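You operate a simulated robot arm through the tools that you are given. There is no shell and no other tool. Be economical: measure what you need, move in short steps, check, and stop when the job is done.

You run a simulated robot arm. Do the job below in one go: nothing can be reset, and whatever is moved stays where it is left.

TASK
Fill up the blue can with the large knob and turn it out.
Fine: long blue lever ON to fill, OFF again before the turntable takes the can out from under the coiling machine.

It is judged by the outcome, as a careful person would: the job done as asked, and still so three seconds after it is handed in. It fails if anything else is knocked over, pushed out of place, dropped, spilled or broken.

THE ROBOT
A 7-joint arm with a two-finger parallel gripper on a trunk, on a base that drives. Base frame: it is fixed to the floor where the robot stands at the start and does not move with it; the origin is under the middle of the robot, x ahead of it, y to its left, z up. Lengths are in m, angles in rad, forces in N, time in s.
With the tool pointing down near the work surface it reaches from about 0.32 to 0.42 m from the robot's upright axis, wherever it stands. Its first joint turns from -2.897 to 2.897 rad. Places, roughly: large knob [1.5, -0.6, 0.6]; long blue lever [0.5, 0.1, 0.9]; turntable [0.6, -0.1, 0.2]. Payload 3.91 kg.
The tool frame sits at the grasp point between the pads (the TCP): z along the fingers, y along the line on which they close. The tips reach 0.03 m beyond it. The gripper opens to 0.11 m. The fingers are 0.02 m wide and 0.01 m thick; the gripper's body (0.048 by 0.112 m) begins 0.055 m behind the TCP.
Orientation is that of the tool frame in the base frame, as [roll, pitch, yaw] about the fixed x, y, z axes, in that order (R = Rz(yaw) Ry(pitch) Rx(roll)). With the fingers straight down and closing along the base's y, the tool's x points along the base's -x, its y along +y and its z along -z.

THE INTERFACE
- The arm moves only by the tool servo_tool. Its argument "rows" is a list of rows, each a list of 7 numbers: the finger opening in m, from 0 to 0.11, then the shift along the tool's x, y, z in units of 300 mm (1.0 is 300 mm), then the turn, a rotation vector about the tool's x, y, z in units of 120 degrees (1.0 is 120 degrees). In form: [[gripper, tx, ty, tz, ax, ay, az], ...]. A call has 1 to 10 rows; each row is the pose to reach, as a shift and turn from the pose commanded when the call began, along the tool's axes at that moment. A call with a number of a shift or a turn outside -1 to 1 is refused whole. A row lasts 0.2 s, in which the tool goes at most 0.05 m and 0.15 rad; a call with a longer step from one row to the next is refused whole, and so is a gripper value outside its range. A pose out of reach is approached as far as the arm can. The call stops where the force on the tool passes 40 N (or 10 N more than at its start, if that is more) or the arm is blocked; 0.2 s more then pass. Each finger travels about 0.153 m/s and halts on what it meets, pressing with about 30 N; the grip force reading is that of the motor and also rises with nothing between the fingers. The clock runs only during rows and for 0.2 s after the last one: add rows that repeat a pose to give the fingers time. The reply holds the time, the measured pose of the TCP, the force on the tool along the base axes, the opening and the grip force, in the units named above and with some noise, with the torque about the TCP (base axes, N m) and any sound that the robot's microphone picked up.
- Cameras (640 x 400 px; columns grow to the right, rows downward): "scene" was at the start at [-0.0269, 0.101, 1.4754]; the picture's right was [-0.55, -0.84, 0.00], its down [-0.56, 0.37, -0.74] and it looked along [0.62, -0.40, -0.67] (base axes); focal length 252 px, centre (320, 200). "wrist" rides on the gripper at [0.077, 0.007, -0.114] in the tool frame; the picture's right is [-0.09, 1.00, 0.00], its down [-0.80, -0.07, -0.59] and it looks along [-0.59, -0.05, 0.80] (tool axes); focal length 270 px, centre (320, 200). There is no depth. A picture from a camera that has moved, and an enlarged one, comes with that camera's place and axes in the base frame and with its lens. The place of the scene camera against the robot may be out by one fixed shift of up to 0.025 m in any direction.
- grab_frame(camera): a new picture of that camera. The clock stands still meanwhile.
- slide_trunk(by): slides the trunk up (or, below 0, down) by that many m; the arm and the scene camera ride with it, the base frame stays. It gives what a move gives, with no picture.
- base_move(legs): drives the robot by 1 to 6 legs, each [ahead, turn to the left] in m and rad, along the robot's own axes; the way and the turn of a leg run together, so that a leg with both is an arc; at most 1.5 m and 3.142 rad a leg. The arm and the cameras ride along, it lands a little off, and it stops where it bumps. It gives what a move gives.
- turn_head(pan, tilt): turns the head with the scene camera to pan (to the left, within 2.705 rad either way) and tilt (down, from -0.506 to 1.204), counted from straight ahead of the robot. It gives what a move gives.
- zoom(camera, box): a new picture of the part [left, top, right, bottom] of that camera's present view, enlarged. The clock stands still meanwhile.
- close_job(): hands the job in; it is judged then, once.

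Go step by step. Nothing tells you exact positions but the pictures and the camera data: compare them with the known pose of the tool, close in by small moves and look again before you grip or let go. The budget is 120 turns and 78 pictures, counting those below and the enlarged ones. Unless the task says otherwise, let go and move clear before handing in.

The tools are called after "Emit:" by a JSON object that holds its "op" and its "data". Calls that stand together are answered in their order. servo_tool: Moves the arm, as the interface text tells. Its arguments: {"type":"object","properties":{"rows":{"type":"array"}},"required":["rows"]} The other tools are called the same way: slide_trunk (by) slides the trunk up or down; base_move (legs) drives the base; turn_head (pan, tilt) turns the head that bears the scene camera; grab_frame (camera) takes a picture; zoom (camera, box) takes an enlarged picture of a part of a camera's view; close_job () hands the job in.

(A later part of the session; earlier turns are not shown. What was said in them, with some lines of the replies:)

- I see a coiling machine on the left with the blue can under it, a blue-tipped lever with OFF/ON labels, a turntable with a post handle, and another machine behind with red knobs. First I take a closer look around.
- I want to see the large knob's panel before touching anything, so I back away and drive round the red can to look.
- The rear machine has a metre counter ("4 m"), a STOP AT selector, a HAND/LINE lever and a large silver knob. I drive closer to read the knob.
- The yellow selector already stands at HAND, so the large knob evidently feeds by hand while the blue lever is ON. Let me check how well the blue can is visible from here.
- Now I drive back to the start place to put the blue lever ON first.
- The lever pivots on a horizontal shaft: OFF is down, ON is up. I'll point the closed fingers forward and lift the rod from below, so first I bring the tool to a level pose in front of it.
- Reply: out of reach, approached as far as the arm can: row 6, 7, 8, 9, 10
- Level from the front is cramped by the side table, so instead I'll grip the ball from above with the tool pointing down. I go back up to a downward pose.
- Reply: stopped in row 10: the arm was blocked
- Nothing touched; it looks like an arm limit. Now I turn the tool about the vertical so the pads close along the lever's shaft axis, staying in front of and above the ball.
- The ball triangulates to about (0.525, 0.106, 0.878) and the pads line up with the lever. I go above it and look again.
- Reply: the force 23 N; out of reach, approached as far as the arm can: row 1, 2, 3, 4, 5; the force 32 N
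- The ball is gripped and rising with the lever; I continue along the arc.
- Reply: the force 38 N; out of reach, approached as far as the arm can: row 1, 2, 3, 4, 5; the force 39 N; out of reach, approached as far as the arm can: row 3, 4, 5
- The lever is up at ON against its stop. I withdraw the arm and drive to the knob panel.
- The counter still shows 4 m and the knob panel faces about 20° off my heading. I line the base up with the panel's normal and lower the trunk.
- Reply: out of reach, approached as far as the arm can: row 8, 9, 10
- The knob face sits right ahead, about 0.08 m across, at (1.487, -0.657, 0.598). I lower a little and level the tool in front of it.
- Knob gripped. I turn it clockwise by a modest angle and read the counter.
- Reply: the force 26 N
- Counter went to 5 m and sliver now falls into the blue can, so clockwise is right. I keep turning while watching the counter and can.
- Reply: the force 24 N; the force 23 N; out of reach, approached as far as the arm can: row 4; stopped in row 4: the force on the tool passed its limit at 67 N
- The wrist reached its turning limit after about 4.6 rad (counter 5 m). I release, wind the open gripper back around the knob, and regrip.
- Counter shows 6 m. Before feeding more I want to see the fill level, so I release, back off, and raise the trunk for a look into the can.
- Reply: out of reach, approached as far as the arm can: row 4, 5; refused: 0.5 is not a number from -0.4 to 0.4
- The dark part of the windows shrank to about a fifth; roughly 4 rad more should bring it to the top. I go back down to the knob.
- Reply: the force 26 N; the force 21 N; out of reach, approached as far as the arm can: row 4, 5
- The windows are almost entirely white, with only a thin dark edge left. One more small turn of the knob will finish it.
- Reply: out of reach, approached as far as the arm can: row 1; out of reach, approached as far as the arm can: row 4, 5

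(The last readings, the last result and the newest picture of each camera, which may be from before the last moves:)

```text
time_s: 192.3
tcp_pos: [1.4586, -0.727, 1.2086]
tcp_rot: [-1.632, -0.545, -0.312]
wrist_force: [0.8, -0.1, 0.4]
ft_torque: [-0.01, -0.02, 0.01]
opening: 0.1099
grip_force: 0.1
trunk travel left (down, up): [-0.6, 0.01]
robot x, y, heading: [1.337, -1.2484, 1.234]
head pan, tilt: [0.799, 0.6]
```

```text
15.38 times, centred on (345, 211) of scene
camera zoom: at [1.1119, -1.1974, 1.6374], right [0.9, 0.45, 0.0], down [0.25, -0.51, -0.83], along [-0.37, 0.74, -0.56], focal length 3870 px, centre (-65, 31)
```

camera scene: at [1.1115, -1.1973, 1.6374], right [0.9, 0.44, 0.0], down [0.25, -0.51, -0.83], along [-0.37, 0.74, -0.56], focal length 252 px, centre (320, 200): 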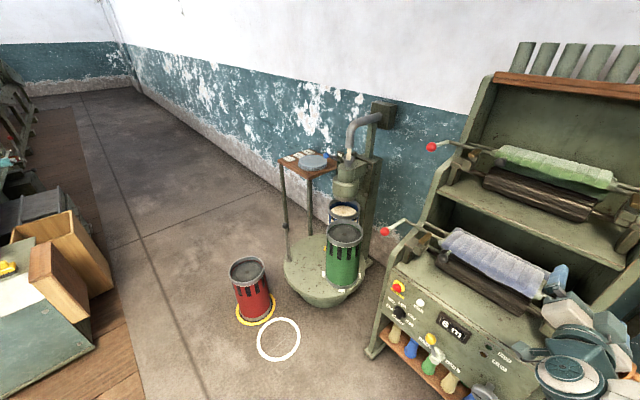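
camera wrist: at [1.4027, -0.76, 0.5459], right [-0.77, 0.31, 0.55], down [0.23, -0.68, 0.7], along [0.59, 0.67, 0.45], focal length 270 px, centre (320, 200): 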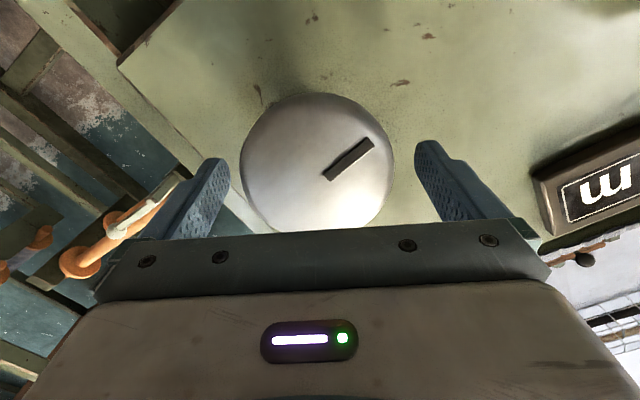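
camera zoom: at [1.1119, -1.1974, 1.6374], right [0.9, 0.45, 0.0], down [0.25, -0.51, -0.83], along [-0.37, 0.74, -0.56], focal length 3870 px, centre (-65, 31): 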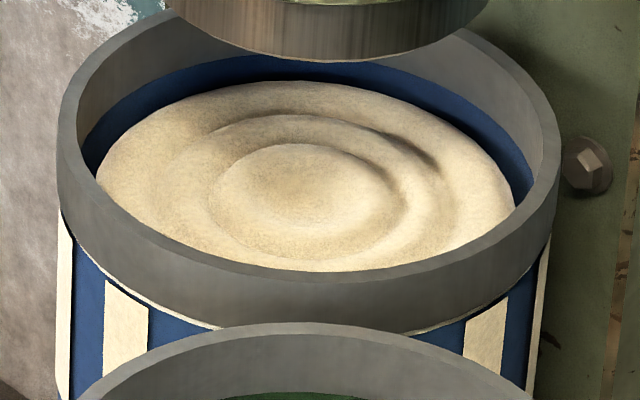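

All windows are fully white: the can is full. Now I unwind the wrist, bring the tool back to pointing down, and drive back to switch the lever OFF.

Emit:
{"op": "servo_tool", "data": {"rows": [[0.08, 0, 0, 0, 0, 0, -0.07], [0.06, 0, 0, 0, 0, 0, -0.14], [0.06, 0, 0, 0, 0, 0, -0.21], [0.06, 0, 0, 0, 0, 0, -0.28], [0.06, 0, 0, 0, 0, 0, -0.35], [0.06, 0, 0, 0, 0, 0, -0.42], [0.06, 0, 0, 0, 0, 0, -0.49], [0.06, 0, 0, 0, 0, 0, -0.56], [0.06, 0, 0, 0, 0, 0, -0.63], [0.06, 0, 0, 0, 0, 0, -0.7]]}}

Emit:
{"op": "servo_tool", "data": {"rows": [[0.06, 0, 0, 0, 0, 0, -0.07], [0.06, 0, 0, 0, 0, 0, -0.14], [0.06, 0, 0, 0, 0, 0, -0.21], [0.06, 0, 0, 0, 0, 0, -0.28], [0.06, 0, 0, 0, 0, 0, -0.35], [0.06, 0, 0, 0, 0, 0, -0.42], [0.06, 0, 0, 0, 0, 0, -0.49], [0.06, 0, 0, 0, 0, 0, -0.56], [0.06, 0, 0, 0, 0, 0, -0.63], [0.06, 0, 0, 0, 0, 0, -0.7]]}}

Emit:
{"op": "servo_tool", "data": {"rows": [[0.06, 0, 0, 0, 0, 0, -0.07], [0.06, 0, 0, 0, 0, 0, -0.14], [0.06, 0, 0, 0, 0, 0, -0.21], [0.06, 0, 0, 0, 0, 0, -0.28], [0.06, 0, 0, 0, 0, 0, -0.35], [0.06, 0, 0, 0, 0, 0, -0.42], [0.06, 0, 0, 0, 0, 0, -0.49], [0.06, 0, 0, 0, 0, 0, -0.56], [0.06, 0, 0, 0, 0, 0, -0.59]]}}

Emit:
{"op": "servo_tool", "data": {"rows": [[0.06, -0.02, 0, -0.02, 0, 0.07, 0], [0.06, -0.04, 0, -0.04, 0, 0.14, 0], [0.06, -0.06, 0, -0.06, 0, 0.21, 0], [0.06, -0.08, 0, -0.08, 0, 0.28, 0], [0.06, -0.1, 0, -0.1, 0, 0.35, 0], [0.06, -0.12, 0, -0.12, 0, 0.42, 0], [0.06, -0.14, 0, -0.14, 0, 0.49, 0], [0.06, -0.16, 0, -0.16, 0, 0.56, 0], [0.06, -0.18, 0, -0.18, 0, 0.63, 0], [0.06, -0.2, 0, -0.2, 0, 0.7, 0]]}}

```text
time_s: 194.5
tcp_pos: [1.4581, -0.7267, 1.2083]
tcp_rot: [1.693, -1.124, 2.689]
wrist_force: [-0.2, 0.4, 0.6]
ft_torque: [0.03, 0.01, -0.04]
opening: 0.0599
grip_force: 0.0
trunk travel left (down, up): [-0.6, 0.01]
robot x, y, heading: [1.3349, -1.2506, 1.231]
head pan, tilt: [0.799, 0.6]
```

```text
time_s: 196.7
tcp_pos: [1.4571, -0.7262, 1.2081]
tcp_rot: [1.625, 0.338, 2.817]
wrist_force: [0.0, -0.3, 0.1]
ft_torque: [0.03, 0.0, 0.02]
opening: 0.06
grip_force: 0.1
trunk travel left (down, up): [-0.6, 0.01]
robot x, y, heading: [1.3395, -1.246, 1.233]
head pan, tilt: [0.799, 0.6]
```

```text
time_s: 198.7
tcp_pos: [1.4578, -0.7271, 1.2078]
tcp_rot: [-3.071, 1.517, -1.845]
wrist_force: [-0.2, 0.9, 0.7]
ft_torque: [0.0, -0.01, 0.02]
opening: 0.06
grip_force: 0.1
trunk travel left (down, up): [-0.6, 0.01]
robot x, y, heading: [1.3361, -1.2492, 1.233]
head pan, tilt: [0.799, 0.6]
```

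```text
time_s: 200.9
tcp_pos: [1.4434, -0.7808, 1.2706]
tcp_rot: [3.141, 0.05, -1.917]
wrist_force: [0.8, 0.0, -0.1]
ft_torque: [0.01, 0.04, 0.01]
opening: 0.0601
grip_force: 0.1
trunk travel left (down, up): [-0.6, 0.01]
robot x, y, heading: [1.3379, -1.252, 1.231]
head pan, tilt: [0.799, 0.6]
```

Emit:
{"op": "base_move", "data": {"legs": [[0, -1.275], [-1.3, 0], [0, -0.905], [-1.46, 0], [0, 0.95]]}}

Emit:
{"op": "slide_trunk", "data": {"by": -0.25}}

```text
time_s: 222.2
tcp_pos: [-0.3081, 0.0556, 1.272]
tcp_rot: [-3.14, 0.05, 3.113]
wrist_force: [0.1, 0.2, -0.3]
ft_torque: [0.01, 0.01, -0.02]
opening: 0.06
grip_force: 0.0
trunk travel left (down, up): [-0.6, 0.01]
robot x, y, heading: [-0.7889, 0.0084, -0.021]
head pan, tilt: [0.799, 0.6]
```

```text
time_s: 224.7
tcp_pos: [-0.3098, 0.0556, 1.0216]
tcp_rot: [-3.141, 0.053, 3.113]
wrist_force: [0.7, -0.3, -0.4]
ft_torque: [-0.01, 0.02, 0.0]
opening: 0.06
grip_force: 0.0
trunk travel left (down, up): [-0.35, 0.26]
robot x, y, heading: [-0.7873, 0.0058, -0.021]
head pan, tilt: [0.799, 0.6]
```

Emit:
{"op": "servo_tool", "data": {"rows": [[0.06, 0.033, -0.067, -0.05, 0, 0.002, -0.053], [0.06, 0.066, -0.134, -0.1, 0, 0.005, -0.106], [0.06, 0.1, -0.2, -0.15, 0, 0.007, -0.16], [0.06, 0.133, -0.27, -0.2, 0, 0.01, -0.21], [0.06, 0.166, -0.33, -0.25, 0, 0.012, -0.265], [0.06, 0.2, -0.4, -0.3, 0, 0.014, -0.32], [0.06, 0.233, -0.47, -0.35, 0, 0.017, -0.37], [0.06, 0.266, -0.53, -0.4, 0, 0.02, -0.425], [0.06, 0.3, -0.6, -0.45, 0, 0.022, -0.48], [0.06, 0.33, -0.67, -0.5, 0, 0.024, -0.53]]}}

Emit:
{"op": "base_move", "data": {"legs": [[0, 0.014], [0.795, 0]]}}

Emit:
{"op": "grab_frame", "data": {"camera": "wrist"}}

```text
time_s: 226.9
tcp_pos: [-0.4653, -0.0116, 1.081]
tcp_rot: [-3.118, -0.014, -2.065]
wrist_force: [0.5, 0.1, 0.0]
ft_torque: [0.0, 0.0, -0.02]
opening: 0.06
grip_force: 0.1
out of reach, approached as far as the arm can: row 7, 8, 9, 10
trunk travel left (down, up): [-0.35, 0.26]
robot x, y, heading: [-0.7852, 0.0038, -0.02]
head pan, tilt: [0.799, 0.6]
```

```text
time_s: 231.5
tcp_pos: [0.3326, -0.013, 1.0805]
tcp_rot: [-3.117, -0.014, -2.051]
wrist_force: [0.9, 0.7, 0.1]
ft_torque: [-0.01, 0.0, 0.01]
opening: 0.0602
grip_force: 0.1
trunk travel left (down, up): [-0.35, 0.26]
robot x, y, heading: [0.0094, -0.0005, -0.008]
head pan, tilt: [0.799, 0.6]
```

```text
13 pictures are left
camera wrist: at [0.2883, -0.0749, 1.1978], right [-0.84, 0.54, -0.02], down [0.42, 0.69, 0.59], along [0.33, 0.48, -0.81], focal length 270 px, centre (320, 200)
```

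wrist: 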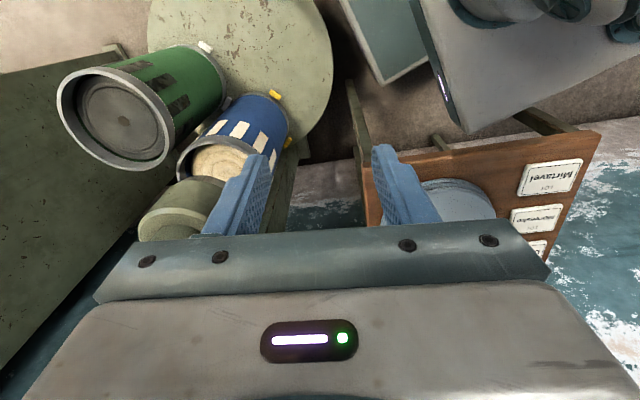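

Emit:
{"op": "servo_tool", "data": {"rows": [[0.054, -0.05, -0.03, -0.1, 0, 0, 0], [0.054, -0.15, -0.09, -0.133, 0, 0, 0], [0.054, -0.27, -0.16, -0.133, 0, 0, 0], [0.054, -0.4, -0.235, -0.133, 0, 0, 0], [0.054, -0.52, -0.31, -0.133, 0, 0, 0], [0.054, -0.643, -0.379, -0.133, 0, 0, 0], [0.054, -0.643, -0.379, -0.133, 0, 0, 0]]}}

Emit:
{"op": "grab_frame", "data": {"camera": "wrist"}}

```text
time_s: 233.1
tcp_pos: [0.4771, 0.1255, 1.0875]
tcp_rot: [-3.119, -0.013, -2.053]
wrist_force: [0.2, 0.3, -0.4]
ft_torque: [-0.05, 0.02, 0.01]
opening: 0.0538
grip_force: 0.1
out of reach, approached as far as the arm can: row 1, 2, 3, 4, 5, 6, 7
trunk travel left (down, up): [-0.35, 0.26]
robot x, y, heading: [0.0111, 0.0019, -0.004]
head pan, tilt: [0.799, 0.6]
```

```text
12 pictures are left
camera wrist: at [0.4327, 0.0637, 1.2042], right [-0.84, 0.54, -0.02], down [0.43, 0.69, 0.59], along [0.33, 0.48, -0.81], focal length 270 px, centre (320, 200)
```

wrist: 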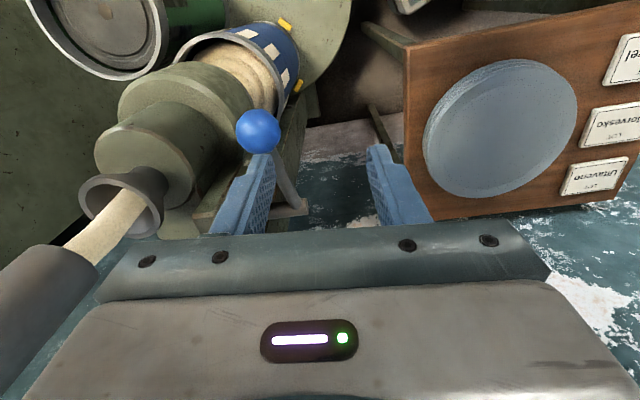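

Emit:
{"op": "slide_trunk", "data": {"by": 0.2}}

Emit:
{"op": "servo_tool", "data": {"rows": [[0.054, 0, 0, 0.05, 0, 0, 0]]}}

```text
time_s: 235.3
tcp_pos: [0.4763, 0.1244, 1.2868]
tcp_rot: [-3.117, -0.014, -2.053]
wrist_force: [-0.7, -0.6, 0.3]
ft_torque: [0.0, 0.0, -0.01]
opening: 0.0542
grip_force: 0.0
trunk travel left (down, up): [-0.55, 0.06]
robot x, y, heading: [0.0099, 0.0002, -0.009]
head pan, tilt: [0.799, 0.6]
```

```text
time_s: 235.7
tcp_pos: [0.4775, 0.126, 1.2719]
tcp_rot: [-3.117, -0.013, -2.054]
wrist_force: [-0.3, -0.6, 0.3]
ft_torque: [0.02, 0.01, 0.0]
opening: 0.0541
grip_force: 0.0
trunk travel left (down, up): [-0.55, 0.06]
robot x, y, heading: [0.0095, -0.0007, -0.008]
head pan, tilt: [0.799, 0.6]
```

Emit:
{"op": "servo_tool", "data": {"rows": [[0.056, -0.003, -0.05, 0.1, 0, 0, 0], [0.056, -0.006, -0.1, 0.2, 0, 0, 0], [0.056, -0.01, -0.15, 0.3, 0, 0, 0], [0.056, -0.013, -0.164, 0.4, 0, 0, 0], [0.056, -0.013, -0.164, 0.49, 0, 0, 0], [0.056, -0.013, -0.164, 0.49, 0, 0, 0]]}}

Emit:
{"op": "grab_frame", "data": {"camera": "wrist"}}

```text
time_s: 237.1
tcp_pos: [0.5239, 0.1032, 1.1259]
tcp_rot: [-3.115, -0.012, -2.052]
wrist_force: [-1.1, -0.6, 0.5]
ft_torque: [0.01, 0.04, -0.03]
opening: 0.0561
grip_force: 0.1
trunk travel left (down, up): [-0.55, 0.06]
robot x, y, heading: [0.0122, -0.0022, -0.005]
head pan, tilt: [0.799, 0.6]
```

```text
11 pictures are left
camera wrist: at [0.4801, 0.0401, 1.2427], right [-0.84, 0.54, -0.02], down [0.42, 0.69, 0.59], along [0.33, 0.48, -0.81], focal length 270 px, centre (320, 200)
```

wrist: 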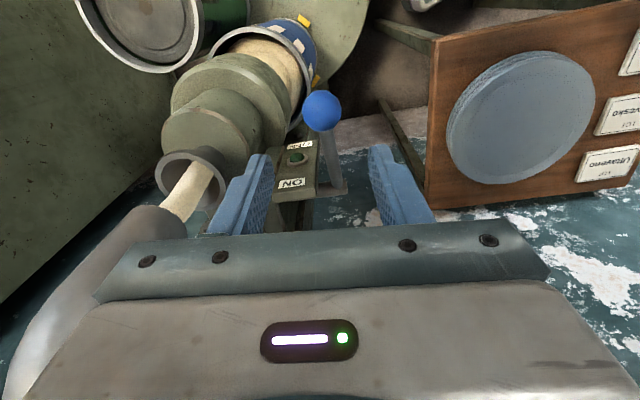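

Emit:
{"op": "servo_tool", "data": {"rows": [[0.056, 0, 0, 0.1, 0, 0, 0], [0.056, 0, 0, 0.2, 0, 0, 0], [0.056, 0, 0, 0.3, 0, 0, 0], [0.056, 0, 0, 0.41, 0, 0, 0], [0.036, 0, 0, 0.41, 0, 0, 0], [0.02, 0, 0, 0.41, 0, 0, 0], [0.02, 0, 0, 0.41, 0, 0, 0]]}}

```text
time_s: 238.7
tcp_pos: [0.5248, 0.1008, 1.0044]
tcp_rot: [-3.117, -0.012, -2.05]
wrist_force: [-4.8, 0.4, -1.4]
ft_torque: [-0.23, 0.22, 0.06]
opening: 0.037
grip_force: 44.8
trunk travel left (down, up): [-0.55, 0.06]
robot x, y, heading: [0.012, -0.0032, -0.01]
head pan, tilt: [0.799, 0.6]
```

Ball gripped cleanly; now I bring it down along its arc to OFF.

Emit:
{"op": "servo_tool", "data": {"rows": [[0.02, 0.013, 0, 0.032, 0, 0, 0], [0.02, 0.026, 0, 0.064, 0, 0, 0], [0.02, 0.036, 0, 0.098, 0, 0, 0], [0.02, 0.043, 0, 0.131, 0, 0, 0], [0.02, 0.047, 0, 0.165, 0, 0, 0], [0.02, 0.047, 0, 0.2, 0, 0, 0]]}}

Emit:
{"op": "servo_tool", "data": {"rows": [[0.02, -0.002, 0, 0.035, 0, 0, 0], [0.02, -0.008, 0, 0.07, 0, 0, 0], [0.02, -0.017, 0, 0.105, 0, 0, 0], [0.02, -0.028, 0, 0.14, 0, 0, 0], [0.02, -0.042, 0, 0.175, 0, 0, 0], [0.02, -0.054, 0, 0.2, 0, 0, 0]]}}

```text
time_s: 240.1
tcp_pos: [0.5199, 0.0883, 0.9441]
tcp_rot: [-3.117, -0.013, -2.052]
wrist_force: [-0.3, 7.2, 7.8]
ft_torque: [1.29, -0.37, 0.05]
opening: 0.0373
grip_force: 45.0
trunk travel left (down, up): [-0.55, 0.06]
robot x, y, heading: [0.0114, 0.0018, -0.007]
head pan, tilt: [0.799, 0.6]
```

```text
time_s: 241.5
tcp_pos: [0.5252, 0.0992, 0.8851]
tcp_rot: [-3.119, -0.012, -2.052]
wrist_force: [-27.9, -0.4, 4.0]
ft_torque: [1.06, -0.05, 0.31]
opening: 0.037
grip_force: 44.8
trunk travel left (down, up): [-0.55, 0.06]
robot x, y, heading: [0.0125, 0.0007, -0.009]
head pan, tilt: [0.799, 0.6]
```

Emit:
{"op": "servo_tool", "data": {"rows": [[0.02, -0.01, 0.015, 0.02, 0, 0, 0], [0.02, -0.02, 0.015, 0.04, 0, 0, 0], [0.02, -0.025, 0.015, 0.055, 0, 0, 0]]}}

```text
time_s: 242.0
tcp_pos: [0.5261, 0.0998, 0.8823]
tcp_rot: [-3.11, -0.011, -2.057]
wrist_force: [-13.7, -7.2, 23.7]
ft_torque: [-0.16, 0.53, 0.08]
opening: 0.0369
grip_force: 45.1
trunk travel left (down, up): [-0.55, 0.06]
robot x, y, heading: [0.0078, 0.0025, -0.012]
head pan, tilt: [0.799, 0.6]
stopped in row 2: the force on the tool passed its limit at 41 N (the readings are from after the stop); the commanded pose is now the measured one
```

Emit:
{"op": "servo_tool", "data": {"rows": [[0.054, 0, 0, 0, 0, 0, 0], [0.056, 0, 0, 0, 0, 0, 0], [0.056, 0, 0, -0.12, 0, 0, 0], [0.056, 0, 0, -0.25, 0, 0, 0], [0.056, 0, 0, -0.38, 0, 0, 0], [0.056, 0, 0, -0.5, 0, 0, 0]]}}

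Emit:
{"op": "grab_frame", "data": {"camera": "wrist"}}

Emit:
{"op": "turn_head", "data": {"pan": -0.4, "tilt": 0.85}}

Emit:
{"op": "grab_frame", "data": {"camera": "scene"}}

```text
time_s: 243.4
tcp_pos: [0.5248, 0.1047, 1.0311]
tcp_rot: [-3.113, -0.013, -2.058]
wrist_force: [0.6, 0.3, 0.2]
ft_torque: [-0.01, 0.01, 0.02]
opening: 0.0562
grip_force: 0.0
trunk travel left (down, up): [-0.55, 0.06]
robot x, y, heading: [0.0089, -0.0018, -0.011]
head pan, tilt: [0.799, 0.6]
```

```text
10 pictures are left
camera wrist: at [0.4797, 0.0435, 1.1469], right [-0.84, 0.54, -0.03], down [0.43, 0.69, 0.59], along [0.34, 0.48, -0.81], focal length 270 px, centre (320, 200)
```

wrist: 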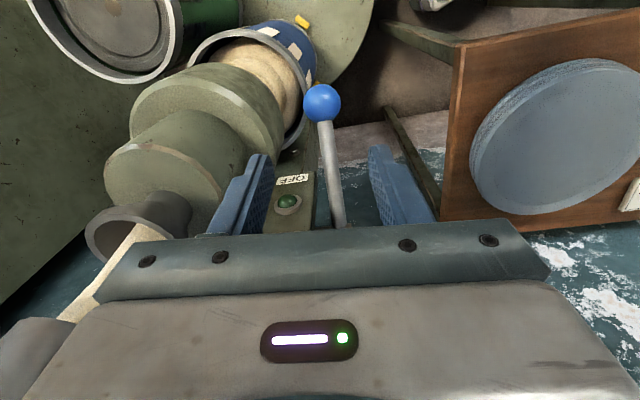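

```text
time_s: 244.8
tcp_pos: [0.5248, 0.1055, 1.0293]
tcp_rot: [-3.111, -0.012, -2.057]
wrist_force: [0.2, -0.5, 0.1]
ft_torque: [0.0, 0.02, 0.04]
opening: 0.056
grip_force: 0.1
trunk travel left (down, up): [-0.55, 0.06]
robot x, y, heading: [0.0096, -0.0011, -0.009]
head pan, tilt: [-0.4, 0.85]
```

```text
9 pictures are left
camera scene: at [-0.0131, 0.1159, 1.5665], right [-0.4, -0.92, 0.0], down [-0.69, 0.3, -0.66], along [0.61, -0.26, -0.75], focal length 252 px, centre (320, 200)
```

scene: 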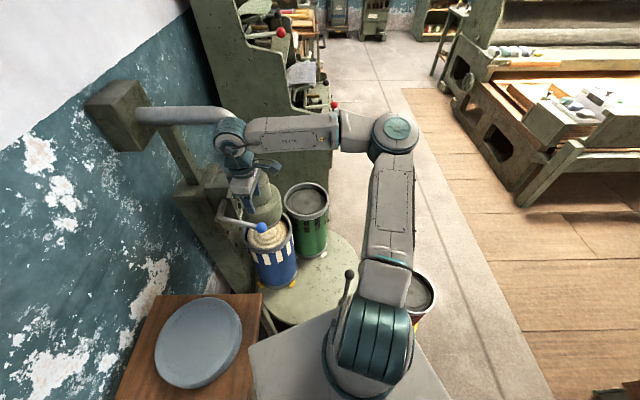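

The lever is back at OFF. Next is the turntable: its post handle stands near (0.36, -0.175) with the ball around z 0.59; I swing the tool over there and look.

Emit:
{"op": "servo_tool", "data": {"rows": [[0.06, 0.06, 0, -0.1, 0, 0, 0.03], [0.06, 0.16, 0.005, -0.15, 0, 0, 0.08], [0.06, 0.26, 0.01, -0.167, 0, 0, 0.135], [0.06, 0.36, 0.02, -0.167, 0, 0, 0.19], [0.06, 0.46, 0.025, -0.167, 0, 0, 0.245], [0.06, 0.56, 0.03, -0.167, 0, 0, 0.3], [0.06, 0.66, 0.035, -0.167, 0, 0, 0.355], [0.06, 0.76, 0.04, -0.167, 0, 0, 0.41], [0.06, 0.86, 0.05, -0.167, 0, 0, 0.465], [0.06, 0.97, 0.053, -0.167, 0, 0, 0.52]]}}

Emit:
{"op": "slide_trunk", "data": {"by": -0.25}}

Emit:
{"op": "grab_frame", "data": {"camera": "wrist"}}

```text
time_s: 247.0
tcp_pos: [0.3734, -0.1439, 1.0823]
tcp_rot: [-3.117, 0.019, 3.135]
wrist_force: [0.2, 0.7, -0.1]
ft_torque: [0.0, -0.03, 0.01]
opening: 0.0597
grip_force: 0.0
trunk travel left (down, up): [-0.55, 0.06]
robot x, y, heading: [0.0121, -0.0015, -0.012]
head pan, tilt: [-0.4, 0.85]
```

```text
time_s: 249.5
tcp_pos: [0.3739, -0.1431, 0.8335]
tcp_rot: [-3.116, 0.02, 3.137]
wrist_force: [0.5, 0.4, -0.3]
ft_torque: [-0.02, -0.01, -0.02]
opening: 0.0601
grip_force: 0.1
trunk travel left (down, up): [-0.3, 0.31]
robot x, y, heading: [0.0068, -0.0019, -0.008]
head pan, tilt: [-0.4, 0.85]
```

```text
8 pictures are left
camera wrist: at [0.2946, -0.1329, 0.9467], right [0.09, 1.0, -0.02], down [0.79, -0.06, 0.61], along [0.61, -0.07, -0.79], focal length 270 px, centre (320, 200)
```

wrist: 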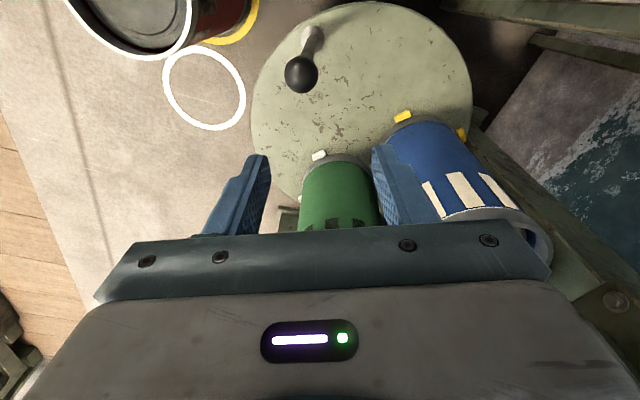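

The post's ball is at about (0.375, -0.173, 0.576), vertical above its base. I move above it with the camera turned away from the side table.

Emit:
{"op": "servo_tool", "data": {"rows": [[0.08, 0, -0.02, 0.08, 0, 0, -0.05], [0.08, 0, -0.04, 0.17, 0, 0, -0.1], [0.08, 0, -0.06, 0.26, 0, 0, -0.16], [0.08, 0, -0.08, 0.35, 0, 0, -0.21], [0.08, 0, -0.1, 0.433, 0, 0, -0.26], [0.08, 0, -0.1, 0.433, 0, 0, -0.26]]}}

Emit:
{"op": "grab_frame", "data": {"camera": "wrist"}}

```text
time_s: 250.9
tcp_pos: [0.3764, -0.1774, 0.7026]
tcp_rot: [-3.11, 0.003, -2.601]
wrist_force: [0.7, -0.6, 0.8]
ft_torque: [0.04, -0.03, -0.01]
opening: 0.08
grip_force: 0.1
trunk travel left (down, up): [-0.3, 0.31]
robot x, y, heading: [0.0115, -0.0023, -0.006]
head pan, tilt: [-0.4, 0.85]
```

```text
7 pictures are left
camera wrist: at [0.3045, -0.207, 0.8181], right [-0.44, 0.9, -0.03], down [0.71, 0.37, 0.6], along [0.55, 0.24, -0.8], focal length 270 px, centre (320, 200)
```

wrist: 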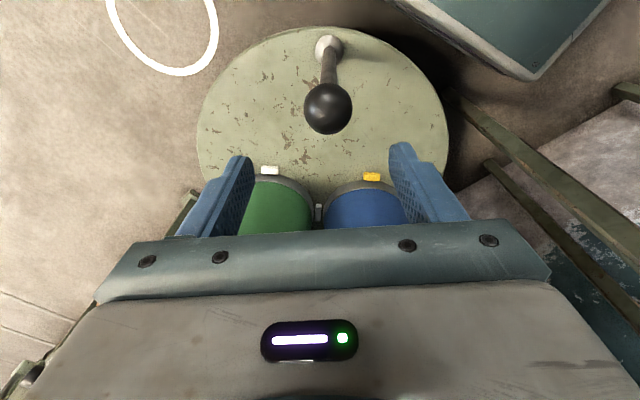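

Emit:
{"op": "servo_tool", "data": {"rows": [[0.08, 0, 0.01, 0.11, 0, 0, 0], [0.08, -0.003, 0.02, 0.22, 0, 0, 0], [0.08, -0.005, 0.028, 0.33, 0, 0, 0], [0.08, -0.005, 0.028, 0.427, 0, 0, 0], [0.05, -0.005, 0.028, 0.427, 0, 0, 0], [0.02, -0.005, 0.028, 0.427, 0, 0, 0], [0.02, -0.005, 0.028, 0.427, 0, 0, 0]]}}

```text
time_s: 252.5
tcp_pos: [0.3764, -0.1738, 0.573]
tcp_rot: [-3.109, 0.005, -2.603]
wrist_force: [3.0, -4.5, -4.4]
ft_torque: [-0.16, -0.54, 0.06]
opening: 0.0433
grip_force: 45.2
trunk travel left (down, up): [-0.3, 0.31]
robot x, y, heading: [0.0093, -0.0008, -0.012]
head pan, tilt: [-0.4, 0.85]
```

Emit:
{"op": "servo_tool", "data": {"rows": [[0.02, -0.007, 0.038, 0, 0, 0, 0], [0.02, -0.015, 0.076, 0, 0, 0, 0], [0.02, -0.036, 0.15, 0, 0, 0, 0], [0.02, -0.065, 0.221, 0, 0, 0, 0]]}}

```text
time_s: 252.9
tcp_pos: [0.3767, -0.1726, 0.5741]
tcp_rot: [-3.094, 0.002, -2.613]
wrist_force: [4.3, -5.8, -10.3]
ft_torque: [-0.47, -0.36, 0.0]
opening: 0.0433
grip_force: 45.0
trunk travel left (down, up): [-0.3, 0.31]
robot x, y, heading: [0.0098, -0.0003, -0.014]
head pan, tilt: [-0.4, 0.85]
stopped in row 1: the force on the tool passed its limit at 50 N (the readings are from after the stop); the commanded pose is now the measured one
```

Turning that way is blocked at once, so I test the other direction with a small step.

Emit:
{"op": "servo_tool", "data": {"rows": [[0.02, 0.004, -0.02, 0, 0, 0, 0], [0.02, 0.01, -0.045, 0, 0, 0, 0], [0.02, 0.016, -0.07, 0, 0, 0, 0]]}}

```text
time_s: 253.7
tcp_pos: [0.3846, -0.1917, 0.5755]
tcp_rot: [-3.097, 0.003, -2.611]
wrist_force: [10.8, 9.4, -29.6]
ft_torque: [-0.09, -0.43, 0.48]
opening: 0.0435
grip_force: 44.7
trunk travel left (down, up): [-0.3, 0.31]
robot x, y, heading: [0.0099, -0.0035, -0.009]
head pan, tilt: [-0.4, 0.85]
```

It turns counter-clockwise (blue can comes out, green comes under). I continue along the arc as far as I can reach from here.

Emit:
{"op": "servo_tool", "data": {"rows": [[0.02, 0.001, -0.04, 0.012, 0, 0, 0], [0.02, 0.003, -0.086, 0.014, 0, 0, 0], [0.02, -0.003, -0.163, 0.018, 0, 0, 0], [0.02, -0.015, -0.238, 0.021, 0, 0, 0], [0.02, -0.033, -0.312, 0.024, 0, 0, 0]]}}

```text
time_s: 254.9
tcp_pos: [0.4089, -0.2309, 0.5739]
tcp_rot: [-3.072, -0.037, -2.617]
wrist_force: [0.4, -0.9, 4.0]
ft_torque: [-0.25, -0.07, -0.92]
opening: 0.0439
grip_force: 45.5
out of reach, approached as far as the arm can: row 3, 4, 5
trunk travel left (down, up): [-0.3, 0.31]
robot x, y, heading: [0.0135, -0.0021, -0.018]
head pan, tilt: [-0.4, 0.85]
stopped in row 5: the force on the tool passed its limit at 74 N (the readings are from after the stop); the commanded pose is now the measured one
```

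Reach ends here (about 15° turned). I release straight up, lower the trunk for more reach, and regrip.

Emit:
{"op": "servo_tool", "data": {"rows": [[0.08, 0, 0, 0, 0, 0, 0], [0.08, 0, 0, 0, 0, 0, 0], [0.08, 0.005, -0.009, -0.13, 0, 0, 0], [0.08, 0.01, -0.018, -0.26, -0.01, -0.005, 0], [0.08, 0.015, -0.028, -0.4, -0.02, -0.01, 0], [0.08, 0.02, -0.037, -0.53, -0.03, -0.018, 0], [0.08, 0.025, -0.046, -0.665, -0.033, -0.018, 0]]}}

Emit:
{"op": "slide_trunk", "data": {"by": -0.2}}

Emit:
{"op": "servo_tool", "data": {"rows": [[0.08, 0, 0, 0, 0, 0, 0]]}}

Emit:
{"op": "grab_frame", "data": {"camera": "wrist"}}

```text
time_s: 256.6
tcp_pos: [0.404, -0.198, 0.7766]
tcp_rot: [3.141, 0.002, -2.62]
wrist_force: [-0.3, -1.0, -0.8]
ft_torque: [0.0, -0.01, 0.02]
opening: 0.0802
grip_force: 0.1
out of reach, approached as far as the arm can: row 3, 4, 5, 6, 7
trunk travel left (down, up): [-0.3, 0.31]
robot x, y, heading: [0.0105, 0.0006, -0.02]
head pan, tilt: [-0.4, 0.85]
```

```text
time_s: 258.1
tcp_pos: [0.4057, -0.2002, 0.6241]
tcp_rot: [-3.127, 0.011, -2.624]
wrist_force: [0.3, -2.0, 5.4]
ft_torque: [-0.28, -0.07, 0.04]
opening: 0.081
grip_force: 0.7
trunk travel left (down, up): [-0.144, 0.466]
robot x, y, heading: [0.0112, -0.0001, -0.019]
head pan, tilt: [-0.4, 0.85]
stopped: the force on the tool passed its limit at 91 N (the readings are from after the stop); the commanded pose is now the measured one
```

```text
time_s: 258.5
tcp_pos: [0.4056, -0.199, 0.624]
tcp_rot: [-3.13, 0.01, -2.622]
wrist_force: [1.2, -1.8, 4.1]
ft_torque: [-0.25, -0.03, -0.06]
opening: 0.0811
grip_force: 0.6
trunk travel left (down, up): [-0.144, 0.466]
robot x, y, heading: [0.008, -0.0002, -0.019]
head pan, tilt: [-0.4, 0.85]
```

```text
6 pictures are left
camera wrist: at [0.3338, -0.2308, 0.7401], right [-0.42, 0.91, -0.01], down [0.72, 0.34, 0.6], along [0.55, 0.24, -0.8], focal length 270 px, centre (320, 200)
```

wrist: 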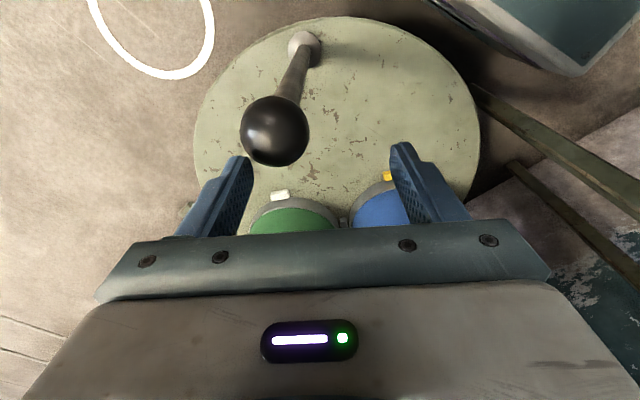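

Emit:
{"op": "servo_tool", "data": {"rows": [[0.08, 0, 0, -0.12, 0, 0, 0], [0.08, 0, 0, -0.24, 0, 0, 0], [0.08, 0.02, -0.05, -0.36, 0, 0, 0], [0.08, 0.042, -0.097, -0.48, 0, 0, 0], [0.08, 0.042, -0.097, -0.6, 0, 0, 0]]}}

Emit:
{"op": "slide_trunk", "data": {"by": -0.14}}

Emit:
{"op": "servo_tool", "data": {"rows": [[0.08, 0, 0, 0, 0, 0, 0]]}}

```text
time_s: 259.7
tcp_pos: [0.4027, -0.1949, 0.7929]
tcp_rot: [-3.129, 0.01, -2.624]
wrist_force: [-0.6, -0.2, 1.1]
ft_torque: [0.03, 0.05, -0.04]
opening: 0.0799
grip_force: 0.0
out of reach, approached as far as the arm can: row 3, 4, 5
trunk travel left (down, up): [-0.144, 0.466]
robot x, y, heading: [0.0145, -0.0021, -0.009]
head pan, tilt: [-0.4, 0.85]
```

```text
time_s: 261.4
tcp_pos: [0.4022, -0.1941, 0.6529]
tcp_rot: [-3.128, 0.011, -2.626]
wrist_force: [-0.8, 0.4, -0.7]
ft_torque: [0.0, 0.03, -0.04]
opening: 0.08
grip_force: 0.1
trunk travel left (down, up): [-0.004, 0.606]
robot x, y, heading: [0.0135, 0.0029, -0.016]
head pan, tilt: [-0.4, 0.85]
```

```text
time_s: 261.8
tcp_pos: [0.403, -0.1947, 0.6521]
tcp_rot: [-3.128, 0.01, -2.624]
wrist_force: [-0.7, -0.2, 0.7]
ft_torque: [0.01, 0.01, -0.01]
opening: 0.0802
grip_force: 0.1
trunk travel left (down, up): [-0.004, 0.606]
robot x, y, heading: [0.0064, -0.002, -0.014]
head pan, tilt: [-0.4, 0.85]
```

Pointing down is too short on this side. I'll back up slightly and hold the post's rod with a level tool, which reaches much further.

Emit:
{"op": "servo_tool", "data": {"rows": [[0.08, 0.03, 0, -0.07, 0, 0, 0.065], [0.07, 0.06, 0, -0.14, 0, 0, 0.13], [0.07, 0.08, 0, -0.21, 0, 0, 0.195], [0.07, 0.1, 0, -0.28, 0, 0, 0.26], [0.07, 0.1, 0, -0.34, 0, 0, 0.325], [0.07, 0.1, 0, -0.34, 0, 0, 0.39], [0.07, 0.1, 0, -0.34, 0, 0, 0.45]]}}

Emit:
{"op": "base_move", "data": {"legs": [[-0.16, 0]]}}

```text
time_s: 263.4
tcp_pos: [0.3741, -0.2083, 0.7539]
tcp_rot: [-3.141, 0.015, 2.714]
wrist_force: [-0.8, 0.5, 0.0]
ft_torque: [0.02, 0.02, 0.02]
opening: 0.0701
grip_force: 0.0
trunk travel left (down, up): [-0.004, 0.606]
robot x, y, heading: [0.0086, -0.0033, -0.016]
head pan, tilt: [-0.4, 0.85]
```

```text
time_s: 264.8
tcp_pos: [0.213, -0.206, 0.7545]
tcp_rot: [3.141, 0.014, 2.715]
wrist_force: [-0.7, -1.1, 0.2]
ft_torque: [-0.01, -0.01, -0.03]
opening: 0.0699
grip_force: 0.0
trunk travel left (down, up): [-0.004, 0.606]
robot x, y, heading: [-0.1501, 0.0026, -0.017]
head pan, tilt: [-0.4, 0.85]
```

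Emit:
{"op": "servo_tool", "data": {"rows": [[0.07, -0.03, 0.02, 0.073, 0, -0.07, 0], [0.07, -0.06, 0.04, 0.146, 0, -0.14, 0], [0.07, -0.09, 0.06, 0.22, 0, -0.21, 0], [0.07, -0.12, 0.08, 0.29, 0, -0.28, 0], [0.07, -0.15, 0.1, 0.365, 0, -0.35, 0], [0.07, -0.18, 0.12, 0.44, 0, -0.42, 0], [0.07, -0.21, 0.135, 0.51, 0, -0.49, 0], [0.07, -0.24, 0.155, 0.585, 0, -0.56, 0], [0.07, -0.27, 0.175, 0.66, 0, -0.63, 0], [0.07, -0.297, 0.193, 0.73, 0, -0.7, 0]]}}

```text
time_s: 267.0
tcp_pos: [0.3513, -0.2034, 0.5368]
tcp_rot: [3.123, 1.482, 2.7]
wrist_force: [-1.5, 0.4, 0.7]
ft_torque: [0.03, 0.0, 0.02]
opening: 0.07
grip_force: 0.1
out of reach, approached as far as the arm can: row 8, 9, 10
trunk travel left (down, up): [-0.004, 0.606]
robot x, y, heading: [-0.1507, 0.0028, -0.019]
head pan, tilt: [-0.4, 0.85]
```

Emit:
{"op": "grab_frame", "data": {"camera": "wrist"}}

```text
5 pictures are left
camera wrist: at [0.2429, -0.1478, 0.4713], right [0.42, 0.9, 0.09], down [-0.51, 0.15, 0.85], along [0.75, -0.4, 0.52], focal length 270 px, centre (320, 200)
```

wrist: 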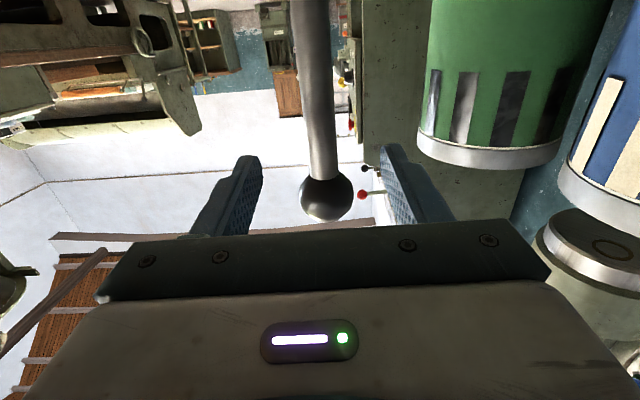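

Emit:
{"op": "servo_tool", "data": {"rows": [[0.07, 0, -0.005, 0.1, 0, 0, 0], [0.07, 0, -0.005, 0.215, 0, 0, 0], [0.07, 0, -0.005, 0.215, 0, 0, 0], [0.03, 0, -0.005, 0.215, 0, 0, 0], [0.005, 0, -0.005, 0.215, 0, 0, 0], [0.005, 0, -0.005, 0.215, 0, 0, 0]]}}

```text
time_s: 268.4
tcp_pos: [0.4119, -0.2307, 0.5312]
tcp_rot: [3.137, 1.482, 2.717]
wrist_force: [16.7, 15.6, -2.1]
ft_torque: [-0.03, -0.25, 0.11]
opening: 0.0217
grip_force: 45.0
trunk travel left (down, up): [-0.004, 0.606]
robot x, y, heading: [-0.1518, 0.0021, -0.016]
head pan, tilt: [-0.4, 0.85]
```

Emit:
{"op": "servo_tool", "data": {"rows": [[0.005, -0.003, -0.017, 0.035, 0, 0, 0], [0.005, -0.006, -0.034, 0.07, 0, 0, 0], [0.005, -0.009, -0.048, 0.105, 0, 0, 0], [0.005, -0.012, -0.062, 0.14, 0, 0, 0], [0.005, -0.015, -0.073, 0.176, 0, 0, 0], [0.005, -0.019, -0.083, 0.212, 0, 0, 0], [0.005, -0.022, -0.091, 0.25, 0, 0, 0], [0.005, -0.025, -0.097, 0.287, 0, 0, 0]]}}

```text
time_s: 270.2
tcp_pos: [0.4768, -0.2914, 0.5307]
tcp_rot: [3.14, 1.48, 2.721]
wrist_force: [17.5, 30.5, -3.2]
ft_torque: [-0.19, -0.45, 0.04]
opening: 0.0217
grip_force: 44.6
trunk travel left (down, up): [-0.004, 0.606]
robot x, y, heading: [-0.1527, 0.0008, -0.005]
head pan, tilt: [-0.4, 0.85]
```

Emit:
{"op": "servo_tool", "data": {"rows": [[0.005, -0.003, 0.006, 0.04, 0, 0, 0], [0.005, -0.007, 0.002, 0.08, 0, 0, 0], [0.005, -0.01, -0.001, 0.122, 0, 0, 0], [0.005, -0.014, -0.003, 0.164, 0, 0, 0], [0.005, -0.018, -0.002, 0.204, 0, 0, 0], [0.005, -0.021, 0.001, 0.245, 0, 0, 0]]}}

```text
time_s: 271.6
tcp_pos: [0.5434, -0.3195, 0.5309]
tcp_rot: [3.134, 1.48, 2.717]
wrist_force: [6.9, 33.1, 1.6]
ft_torque: [-0.02, -0.02, 0.14]
opening: 0.0218
grip_force: 45.3
trunk travel left (down, up): [-0.004, 0.606]
robot x, y, heading: [-0.1555, 0.0075, -0.005]
head pan, tilt: [-0.4, 0.85]
```

Emit:
{"op": "servo_tool", "data": {"rows": [[0.005, -0.003, 0.014, 0.03, 0, 0, 0], [0.005, -0.005, 0.026, 0.062, 0, 0, 0], [0.005, -0.009, 0.036, 0.098, 0, 0, 0], [0.005, -0.012, 0.045, 0.134, 0, 0, 0], [0.005, -0.015, 0.058, 0.17, 0, 0, 0], [0.005, -0.018, 0.07, 0.204, 0, 0, 0], [0.005, -0.021, 0.086, 0.239, 0, 0, 0], [0.005, -0.024, 0.102, 0.272, 0, 0, 0]]}}

Emit:
{"op": "grab_frame", "data": {"camera": "scene"}}

```text
time_s: 273.4
tcp_pos: [0.6295, -0.3274, 0.5304]
tcp_rot: [3.138, 1.481, 2.716]
wrist_force: [-5.2, 31.4, 4.8]
ft_torque: [0.04, -0.13, 0.24]
opening: 0.0218
grip_force: 44.9
trunk travel left (down, up): [-0.004, 0.606]
robot x, y, heading: [-0.1544, 0.0026, -0.009]
head pan, tilt: [-0.4, 0.85]
```

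```text
4 pictures are left
camera scene: at [-0.1753, 0.1209, 1.0205], right [-0.4, -0.92, 0.0], down [-0.69, 0.3, -0.66], along [0.61, -0.26, -0.75], focal length 252 px, centre (320, 200)
```

scene: 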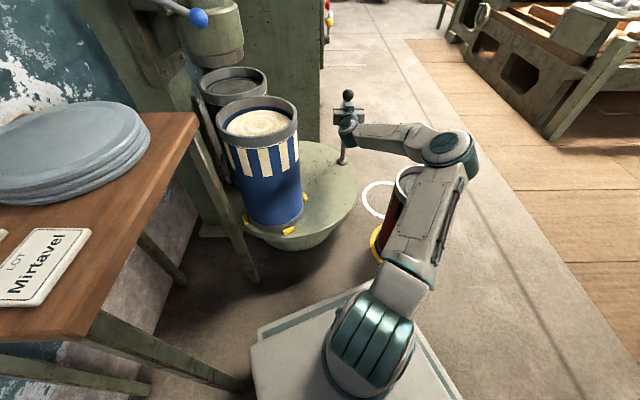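

The blue can is already out and the green one is nearly in its place. I finish the quarter turn.

Emit:
{"op": "servo_tool", "data": {"rows": [[0.005, -0.002, 0.019, 0.027, 0, 0, 0], [0.005, -0.005, 0.038, 0.054, 0, 0, 0], [0.005, -0.007, 0.058, 0.085, 0, 0, 0], [0.005, -0.01, 0.08, 0.115, 0, 0, 0], [0.005, -0.012, 0.102, 0.144, 0, 0, 0], [0.005, -0.015, 0.125, 0.173, 0, 0, 0]]}}

```text
time_s: 274.8
tcp_pos: [0.6945, -0.3149, 0.5302]
tcp_rot: [-3.141, 1.481, 2.721]
wrist_force: [-11.1, 28.6, 2.0]
ft_torque: [-0.05, -0.13, 0.17]
opening: 0.0217
grip_force: 45.1
trunk travel left (down, up): [-0.004, 0.606]
robot x, y, heading: [-0.1506, 0.0029, -0.007]
head pan, tilt: [-0.4, 0.85]
```

Emit:
{"op": "servo_tool", "data": {"rows": [[0.005, -0.002, 0.028, 0.025, 0, 0, 0], [0.005, -0.004, 0.056, 0.05, 0, 0, 0]]}}

Emit:
{"op": "zoom", "data": {"camera": "scene", "box": [130, 0, 450, 250]}}

```text
time_s: 275.4
tcp_pos: [0.7102, -0.3095, 0.5311]
tcp_rot: [3.128, 1.482, 2.703]
wrist_force: [-10.3, 8.6, 5.9]
ft_torque: [0.17, 0.72, 0.34]
opening: 0.0218
grip_force: 44.9
trunk travel left (down, up): [-0.004, 0.606]
robot x, y, heading: [-0.1503, 0.0035, -0.014]
head pan, tilt: [-0.4, 0.85]
stopped in row 2: the force on the tool passed its limit at 49 N (the readings are from after the stop); the commanded pose is now the measured one
```

```text
1.60 times, centred on (290, 125) of scene
camera zoom: at [-0.1754, 0.1202, 1.0206], right [-0.4, -0.92, 0.0], down [-0.69, 0.3, -0.66], along [0.61, -0.26, -0.75], focal length 402 px, centre (368, 320)
```

zoom: 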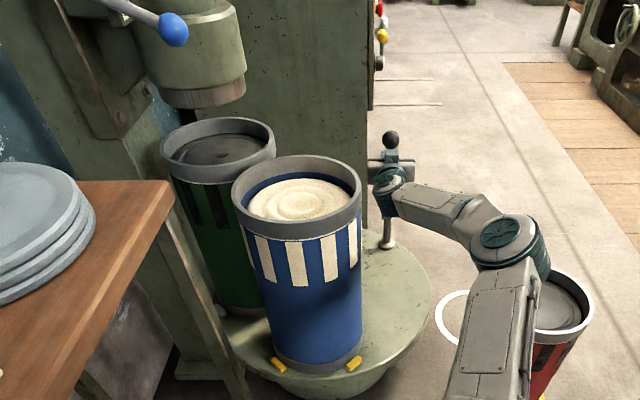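

The table hit its end stop after about a quarter turn: blue can out, green can under the coiler. I release the post, back off and raise clear.

Emit:
{"op": "servo_tool", "data": {"rows": [[0.06, 0, 0, 0, 0, 0, 0], [0.07, 0, 0, 0, 0, 0, 0], [0.07, 0, 0, -0.1, 0, 0, 0], [0.07, 0, 0, -0.22, 0, 0, 0], [0.07, 0, 0, -0.34, 0, 0, 0], [0.07, 0, 0, -0.4, 0, 0, 0]]}}

Emit:
{"op": "slide_trunk", "data": {"by": 0.4}}

Emit:
{"op": "grab_frame", "data": {"camera": "scene"}}

```text
time_s: 276.8
tcp_pos: [0.602, -0.2596, 0.5394]
tcp_rot: [3.129, 1.481, 2.702]
wrist_force: [-0.8, -0.4, 0.3]
ft_torque: [0.03, 0.01, -0.02]
opening: 0.0699
grip_force: 0.2
trunk travel left (down, up): [-0.004, 0.606]
robot x, y, heading: [-0.1503, 0.0028, -0.012]
head pan, tilt: [-0.4, 0.85]
```

```text
time_s: 280.6
tcp_pos: [0.6018, -0.2613, 0.9396]
tcp_rot: [3.127, 1.479, 2.703]
wrist_force: [0.0, -0.5, -0.2]
ft_torque: [-0.04, 0.0, -0.01]
opening: 0.0697
grip_force: 0.0
trunk travel left (down, up): [-0.404, 0.206]
robot x, y, heading: [-0.1528, 0.0025, -0.011]
head pan, tilt: [-0.4, 0.85]
```

```text
2 pictures are left
camera scene: at [-0.1739, 0.1195, 1.4206], right [-0.4, -0.92, 0.0], down [-0.69, 0.3, -0.66], along [0.61, -0.26, -0.75], focal length 252 px, centre (320, 200)
```

scene: 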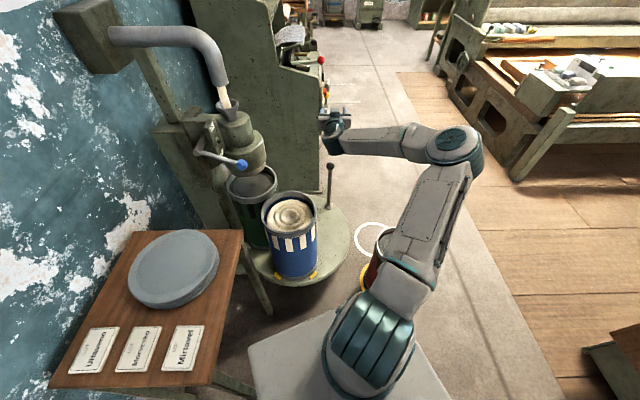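

The blue can is full and upright, turned out from under the coiler. The lever is at OFF, the arm is clear, and all three cans are upright where they should be.

Emit:
{"op": "close_job", "data": {}}

```text
The job is handed in.
```

The blue can is full and turned out on the turntable, the long blue lever is back at OFF, and the job is handed in.

- **Filling:** With the lever ON I turned the large knob clockwise until all the windows I could see on the blue can were white. The counter went from 4 m to at least 7 m.
- **Turning out:** The table would not turn clockwise, so I turned it counter-clockwise about a quarter turn to its end stop. That leaves the green can under the coiler.
- **Hard contact:** While I was regripping the turntable post, a finger pressed down on its ball at 91 N. I also hit force stops of 41–74 N while turning the knob, the lever and the table. I saw no damage, and all three cans were upright in the last picture.
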